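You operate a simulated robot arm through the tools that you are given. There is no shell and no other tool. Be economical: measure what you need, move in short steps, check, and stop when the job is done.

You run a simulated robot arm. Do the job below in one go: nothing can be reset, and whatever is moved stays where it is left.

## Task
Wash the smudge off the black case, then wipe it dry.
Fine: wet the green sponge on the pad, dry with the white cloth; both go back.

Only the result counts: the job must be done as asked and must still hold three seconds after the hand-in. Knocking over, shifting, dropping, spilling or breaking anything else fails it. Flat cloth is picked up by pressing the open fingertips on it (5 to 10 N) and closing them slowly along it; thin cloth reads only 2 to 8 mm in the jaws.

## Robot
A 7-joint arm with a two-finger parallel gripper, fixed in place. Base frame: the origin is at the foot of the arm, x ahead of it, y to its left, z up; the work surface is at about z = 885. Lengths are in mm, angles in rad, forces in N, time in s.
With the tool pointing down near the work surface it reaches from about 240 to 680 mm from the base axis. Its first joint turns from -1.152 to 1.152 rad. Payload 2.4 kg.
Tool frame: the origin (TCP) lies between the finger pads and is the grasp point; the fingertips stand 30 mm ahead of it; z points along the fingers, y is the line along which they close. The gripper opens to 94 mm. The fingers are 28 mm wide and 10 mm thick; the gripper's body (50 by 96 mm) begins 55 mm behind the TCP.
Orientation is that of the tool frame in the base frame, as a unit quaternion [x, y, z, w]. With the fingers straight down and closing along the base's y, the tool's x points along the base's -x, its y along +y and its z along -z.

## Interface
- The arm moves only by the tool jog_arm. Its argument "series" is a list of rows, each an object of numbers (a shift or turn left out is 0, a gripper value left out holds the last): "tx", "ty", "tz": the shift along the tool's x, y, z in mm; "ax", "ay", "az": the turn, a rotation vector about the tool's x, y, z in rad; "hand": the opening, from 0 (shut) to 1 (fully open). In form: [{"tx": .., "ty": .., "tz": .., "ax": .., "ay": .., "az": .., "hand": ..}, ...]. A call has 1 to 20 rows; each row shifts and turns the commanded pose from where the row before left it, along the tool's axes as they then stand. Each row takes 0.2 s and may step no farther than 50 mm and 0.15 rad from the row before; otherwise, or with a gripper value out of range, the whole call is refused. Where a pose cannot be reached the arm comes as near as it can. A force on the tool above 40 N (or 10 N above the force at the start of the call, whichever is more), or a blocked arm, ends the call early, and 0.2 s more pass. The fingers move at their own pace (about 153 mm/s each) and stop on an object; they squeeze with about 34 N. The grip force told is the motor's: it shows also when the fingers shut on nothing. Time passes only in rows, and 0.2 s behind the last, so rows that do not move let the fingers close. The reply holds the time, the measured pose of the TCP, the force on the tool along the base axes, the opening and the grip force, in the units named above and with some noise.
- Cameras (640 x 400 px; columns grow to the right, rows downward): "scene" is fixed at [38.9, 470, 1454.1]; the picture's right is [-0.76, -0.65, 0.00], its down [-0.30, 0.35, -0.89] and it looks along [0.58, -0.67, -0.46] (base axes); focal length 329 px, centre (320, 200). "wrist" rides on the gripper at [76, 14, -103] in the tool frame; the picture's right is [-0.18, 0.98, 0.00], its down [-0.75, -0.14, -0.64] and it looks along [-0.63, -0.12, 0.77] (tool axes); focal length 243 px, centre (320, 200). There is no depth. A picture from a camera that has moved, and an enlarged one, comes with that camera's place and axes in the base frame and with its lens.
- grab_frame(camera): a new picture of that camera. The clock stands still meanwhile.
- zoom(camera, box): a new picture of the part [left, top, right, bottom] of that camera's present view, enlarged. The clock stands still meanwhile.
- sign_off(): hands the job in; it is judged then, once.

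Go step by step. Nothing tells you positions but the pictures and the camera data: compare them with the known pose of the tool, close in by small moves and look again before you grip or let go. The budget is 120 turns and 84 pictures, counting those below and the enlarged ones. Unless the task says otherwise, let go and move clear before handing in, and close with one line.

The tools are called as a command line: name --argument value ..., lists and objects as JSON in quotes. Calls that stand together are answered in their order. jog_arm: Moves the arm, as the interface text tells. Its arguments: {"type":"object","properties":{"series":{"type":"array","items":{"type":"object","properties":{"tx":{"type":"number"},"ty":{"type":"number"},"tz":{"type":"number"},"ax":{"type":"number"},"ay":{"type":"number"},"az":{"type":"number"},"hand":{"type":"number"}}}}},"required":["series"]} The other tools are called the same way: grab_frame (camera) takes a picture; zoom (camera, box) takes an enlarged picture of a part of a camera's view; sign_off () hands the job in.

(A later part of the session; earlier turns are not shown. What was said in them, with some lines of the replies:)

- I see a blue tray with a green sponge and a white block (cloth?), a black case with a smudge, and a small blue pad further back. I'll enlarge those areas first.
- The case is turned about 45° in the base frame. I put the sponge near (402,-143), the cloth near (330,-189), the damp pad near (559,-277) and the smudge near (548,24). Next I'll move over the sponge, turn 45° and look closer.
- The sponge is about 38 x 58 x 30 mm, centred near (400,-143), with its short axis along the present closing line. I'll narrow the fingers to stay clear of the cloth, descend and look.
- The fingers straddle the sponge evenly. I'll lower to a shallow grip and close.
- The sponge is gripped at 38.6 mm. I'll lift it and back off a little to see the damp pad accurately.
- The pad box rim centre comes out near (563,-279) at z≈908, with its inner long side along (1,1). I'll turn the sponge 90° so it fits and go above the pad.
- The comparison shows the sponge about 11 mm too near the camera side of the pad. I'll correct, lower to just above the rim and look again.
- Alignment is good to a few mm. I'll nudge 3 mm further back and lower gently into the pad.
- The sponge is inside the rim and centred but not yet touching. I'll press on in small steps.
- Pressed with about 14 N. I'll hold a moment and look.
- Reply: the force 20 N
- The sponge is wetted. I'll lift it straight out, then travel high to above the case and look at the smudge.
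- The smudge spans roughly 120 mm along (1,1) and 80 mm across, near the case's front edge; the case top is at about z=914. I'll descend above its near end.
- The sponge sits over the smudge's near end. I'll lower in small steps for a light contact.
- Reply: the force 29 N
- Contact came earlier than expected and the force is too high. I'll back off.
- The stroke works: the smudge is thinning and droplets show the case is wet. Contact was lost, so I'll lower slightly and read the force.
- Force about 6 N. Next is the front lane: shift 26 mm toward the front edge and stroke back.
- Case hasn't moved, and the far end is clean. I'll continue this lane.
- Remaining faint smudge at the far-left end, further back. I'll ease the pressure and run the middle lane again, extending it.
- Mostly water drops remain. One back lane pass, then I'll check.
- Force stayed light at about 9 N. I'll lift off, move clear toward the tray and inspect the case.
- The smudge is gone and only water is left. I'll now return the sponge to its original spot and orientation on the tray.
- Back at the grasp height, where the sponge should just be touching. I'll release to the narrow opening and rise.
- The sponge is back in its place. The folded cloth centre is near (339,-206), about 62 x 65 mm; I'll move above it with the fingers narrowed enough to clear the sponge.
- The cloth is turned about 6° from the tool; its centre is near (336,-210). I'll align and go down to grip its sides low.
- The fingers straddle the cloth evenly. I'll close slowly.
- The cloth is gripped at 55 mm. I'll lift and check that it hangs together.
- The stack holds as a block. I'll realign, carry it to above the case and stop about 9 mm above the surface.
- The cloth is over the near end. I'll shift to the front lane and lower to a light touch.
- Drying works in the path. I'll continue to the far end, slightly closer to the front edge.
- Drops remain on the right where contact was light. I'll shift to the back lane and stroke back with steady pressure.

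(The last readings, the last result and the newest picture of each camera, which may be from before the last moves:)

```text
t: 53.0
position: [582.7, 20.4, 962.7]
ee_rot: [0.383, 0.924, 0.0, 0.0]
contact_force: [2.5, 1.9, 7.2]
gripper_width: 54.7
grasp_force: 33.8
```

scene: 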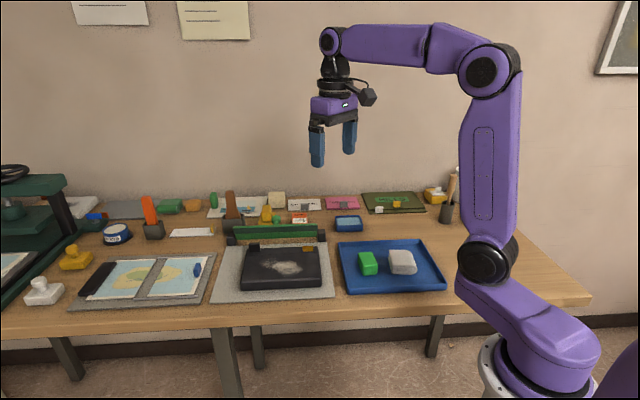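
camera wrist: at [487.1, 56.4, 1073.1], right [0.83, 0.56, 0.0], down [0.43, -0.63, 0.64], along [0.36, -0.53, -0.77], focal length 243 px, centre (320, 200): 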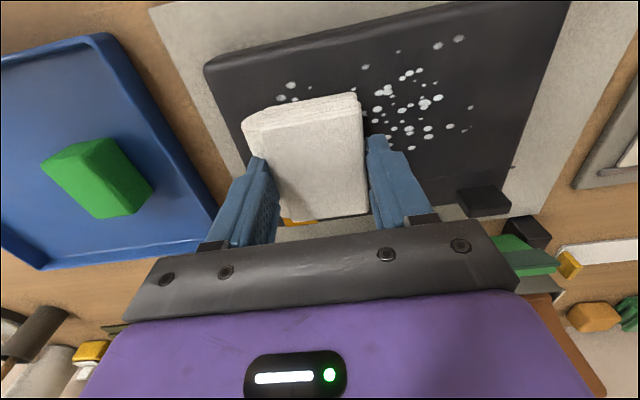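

jog_arm --series '[{"ty": -12}, {"ty": -12}, {"ty": -12}, {"ty": -12}, {"ty": -12}, {"ty": -8}, {}]'

zoom --camera "scene" --box '[210, 200, 360, 300]'

```text
t: 54.6
position: [535.0, -26.8, 964.1]
ee_rot: [0.383, 0.924, 0.001, 0.0]
contact_force: [2.5, 3.3, 10.2]
gripper_width: 54.6
grasp_force: 33.9
```

```text
4.00 times, centred on (285, 250) of scene
camera zoom: at [38.8, 470.1, 1454.0], right [-0.76, -0.65, 0.0], down [-0.3, 0.35, -0.89], along [0.58, -0.67, -0.46], focal length 1317 px, centre (460, 0)
```

zoom: 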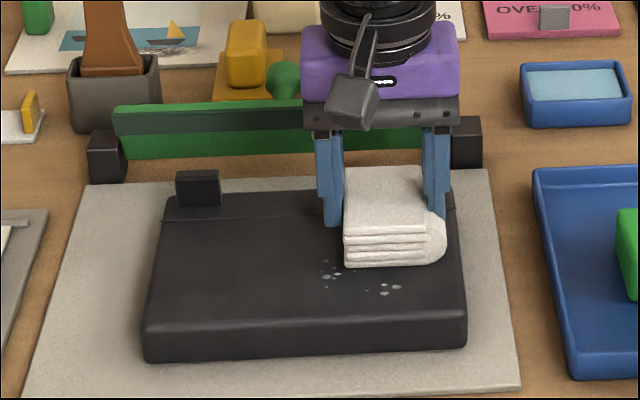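

Only the near front patch is left. I'll slide forward over it and stroke across.

jog_arm --series '[{"tx": 12}, {"tx": 12}, {"tx": 12}, {"tx": 6}, {"ty": 12}, {"ty": 12}, {"ty": 12}, {"ty": 12}, {"ty": 12}, {"ty": 12}]'

zoom --camera "scene" --box '[210, 200, 360, 300]'

```text
t: 56.8
position: [556.9, 52.6, 962.9]
ee_rot: [0.383, 0.924, 0.0, 0.0]
contact_force: [-2.4, -1.7, 5.2]
gripper_width: 55.0
grasp_force: 33.6
```

```text
4.00 times, centred on (285, 250) of scene
camera zoom: at [38.8, 469.9, 1454.1], right [-0.76, -0.65, 0.0], down [-0.3, 0.35, -0.89], along [0.58, -0.67, -0.46], focal length 1317 px, centre (460, 0)
```

zoom: 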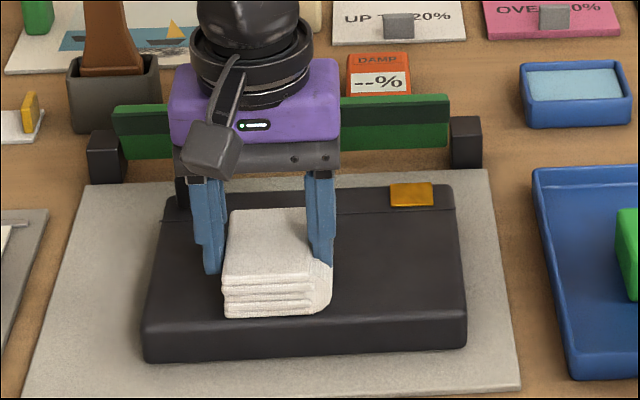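

It looks dry. One more middle-lane pass will make sure of a full second coverage, then I'll lift.

jog_arm --series '[{"ty": 12}, {"ty": 12}, {"tx": -12}, {"tx": -10}, {"ty": -12}, {"ty": -12}, {"ty": -12}, {"ty": -12}, {"ty": -12}, {"ty": -12}, {"ty": -12}, {"ty": -12}]'

```text
t: 59.4
position: [520.4, -13.7, 963.7]
ee_rot: [0.383, 0.924, 0.001, 0.0]
contact_force: [-0.3, 0.2, 0.3]
gripper_width: 55.0
grasp_force: 34.1
```

Lifting off, moving clear toward the tray, and inspecting the case.

jog_arm --series '[{"tz": -10}, {"tz": -38}, {"tz": -38}, {"tx": -1.3, "ty": -38.1}, {"tx": -1.3, "ty": -38.1}, {"tx": -1.3, "ty": -38.1}, {"tx": -1.3, "ty": -38.1}, {"tx": -1.3, "ty": -38.1}, {"tx": -1.3, "ty": -38.1}, {"tx": -1.3, "ty": -38.1}, {"az": 0.1}, {}]'

zoom --camera "scene" --box '[225, 225, 345, 300]'

grab_frame --camera "scene"

```text
t: 62.0
position: [339.5, -209.1, 1048.8]
ee_rot: [0.428, 0.904, 0.0, 0.0]
contact_force: [0.3, 0.3, -0.5]
gripper_width: 55.0
grasp_force: 33.8
```

```text
5.33 times, centred on (285, 262) of scene
camera zoom: at [38.9, 470.0, 1454.1], right [-0.76, -0.65, 0.0], down [-0.3, 0.35, -0.89], along [0.58, -0.67, -0.46], focal length 1756 px, centre (507, -133)
```

zoom: 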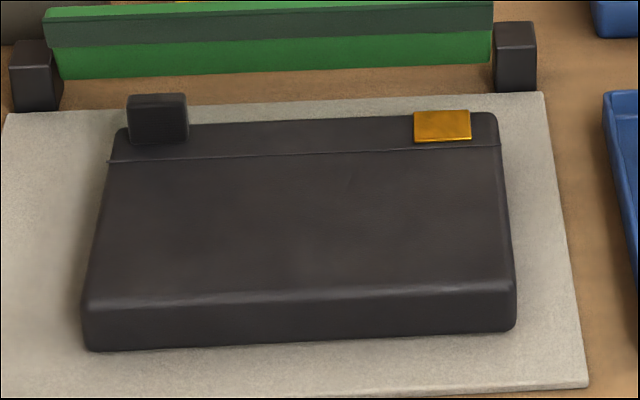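

```text
37 pictures are left
```

scene: 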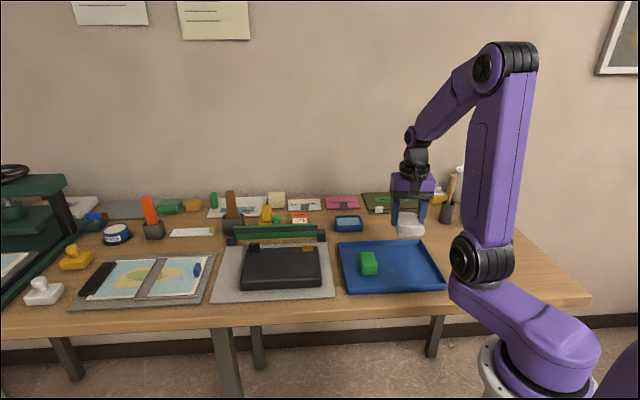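

The case is clean and dry and hasn't moved. I'll put the cloth back in its place.

jog_arm --series '[{"tz": 40}, {"tz": 40}, {"tz": 30}, {"tz": 5}, {"tz": 2}, {}]'

zoom --camera "scene" --box '[330, 200, 450, 300]'

```text
t: 63.4
position: [337.6, -207.1, 932.2]
ee_rot: [0.428, 0.904, 0.0, 0.0]
contact_force: [0.2, 0.3, -0.3]
gripper_width: 54.9
grasp_force: 33.8
```

```text
4.00 times, centred on (390, 250) of scene
camera zoom: at [38.9, 470.0, 1454.1], right [-0.76, -0.65, 0.0], down [-0.3, 0.35, -0.89], along [0.58, -0.67, -0.46], focal length 1317 px, centre (40, 0)
```

zoom: 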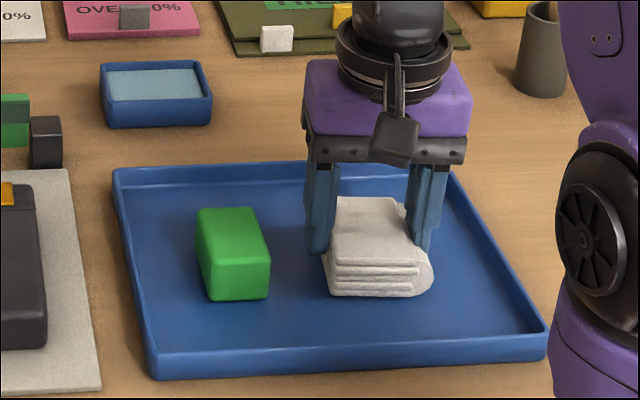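

jog_arm --series '[{"tz": 1}, {"tz": 0.8}, {}]'

```text
t: 64.2
position: [339.5, -208.4, 930.3]
ee_rot: [0.429, 0.903, 0.0, 0.0]
contact_force: [-0.3, 0.1, -0.5]
gripper_width: 54.6
grasp_force: 33.8
```

jog_arm --series '[{"tz": 0.5}, {"hand": 0.7}, {"hand": 0.83}, {}, {"tz": -20}, {"tz": -40}, {"tz": -45}, {"tz": -45}, {}]'

zoom --camera "scene" --box '[200, 180, 460, 310]'

grab_frame --camera "wrist"

```text
t: 66.2
position: [338.9, -209.4, 1078.8]
ee_rot: [0.428, 0.904, 0.0, 0.0]
contact_force: [-0.6, -0.5, 0.6]
gripper_width: 77.9
grasp_force: 0.1
```

```text
2.46 times, centred on (330, 245) of scene
camera zoom: at [38.9, 470.0, 1454.1], right [-0.76, -0.65, 0.0], down [-0.3, 0.35, -0.89], along [0.58, -0.67, -0.46], focal length 810 px, centre (295, 89)
```

zoom: 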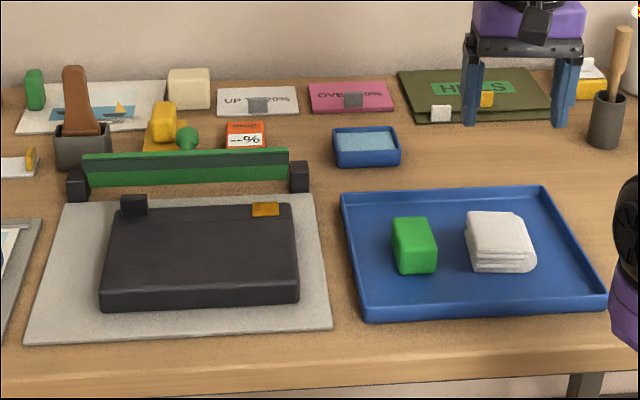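

```text
34 pictures are left
camera wrist: at [301.2, -142.1, 1182.7], right [0.88, 0.48, 0.0], down [0.37, -0.67, 0.64], along [0.31, -0.56, -0.77], focal length 243 px, centre (320, 200)
```

wrist: 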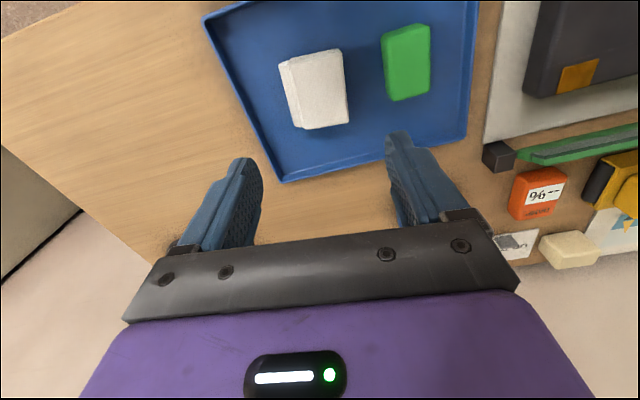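

Both items are back, and nothing else has moved. One last close look at the case for any faint residue.

zoom --camera "scene" --box '[240, 245, 325, 290]'

```text
7.53 times, centred on (282, 268) of scene
camera zoom: at [38.9, 470.0, 1454.1], right [-0.76, -0.65, 0.0], down [-0.3, 0.35, -0.89], along [0.58, -0.67, -0.46], focal length 2479 px, centre (602, -308)
```

zoom: 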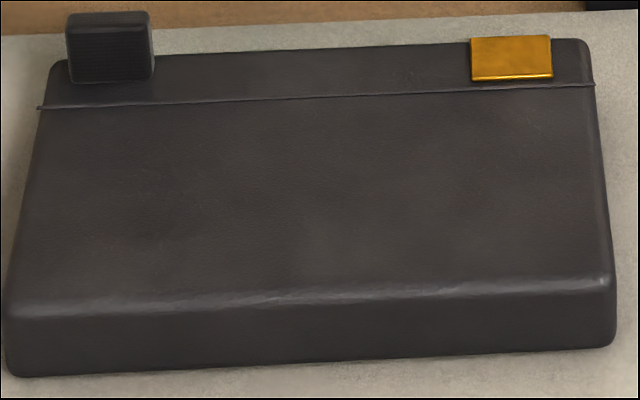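

The case top is clean, with no smudge or drops visible, so I'm handing in.

sign_off

```text
The job is handed in.
```

I washed the smudge off the black case and wiped it dry; no smudge or drops show in the last close-up, and the sponge and cloth are back on the tray.
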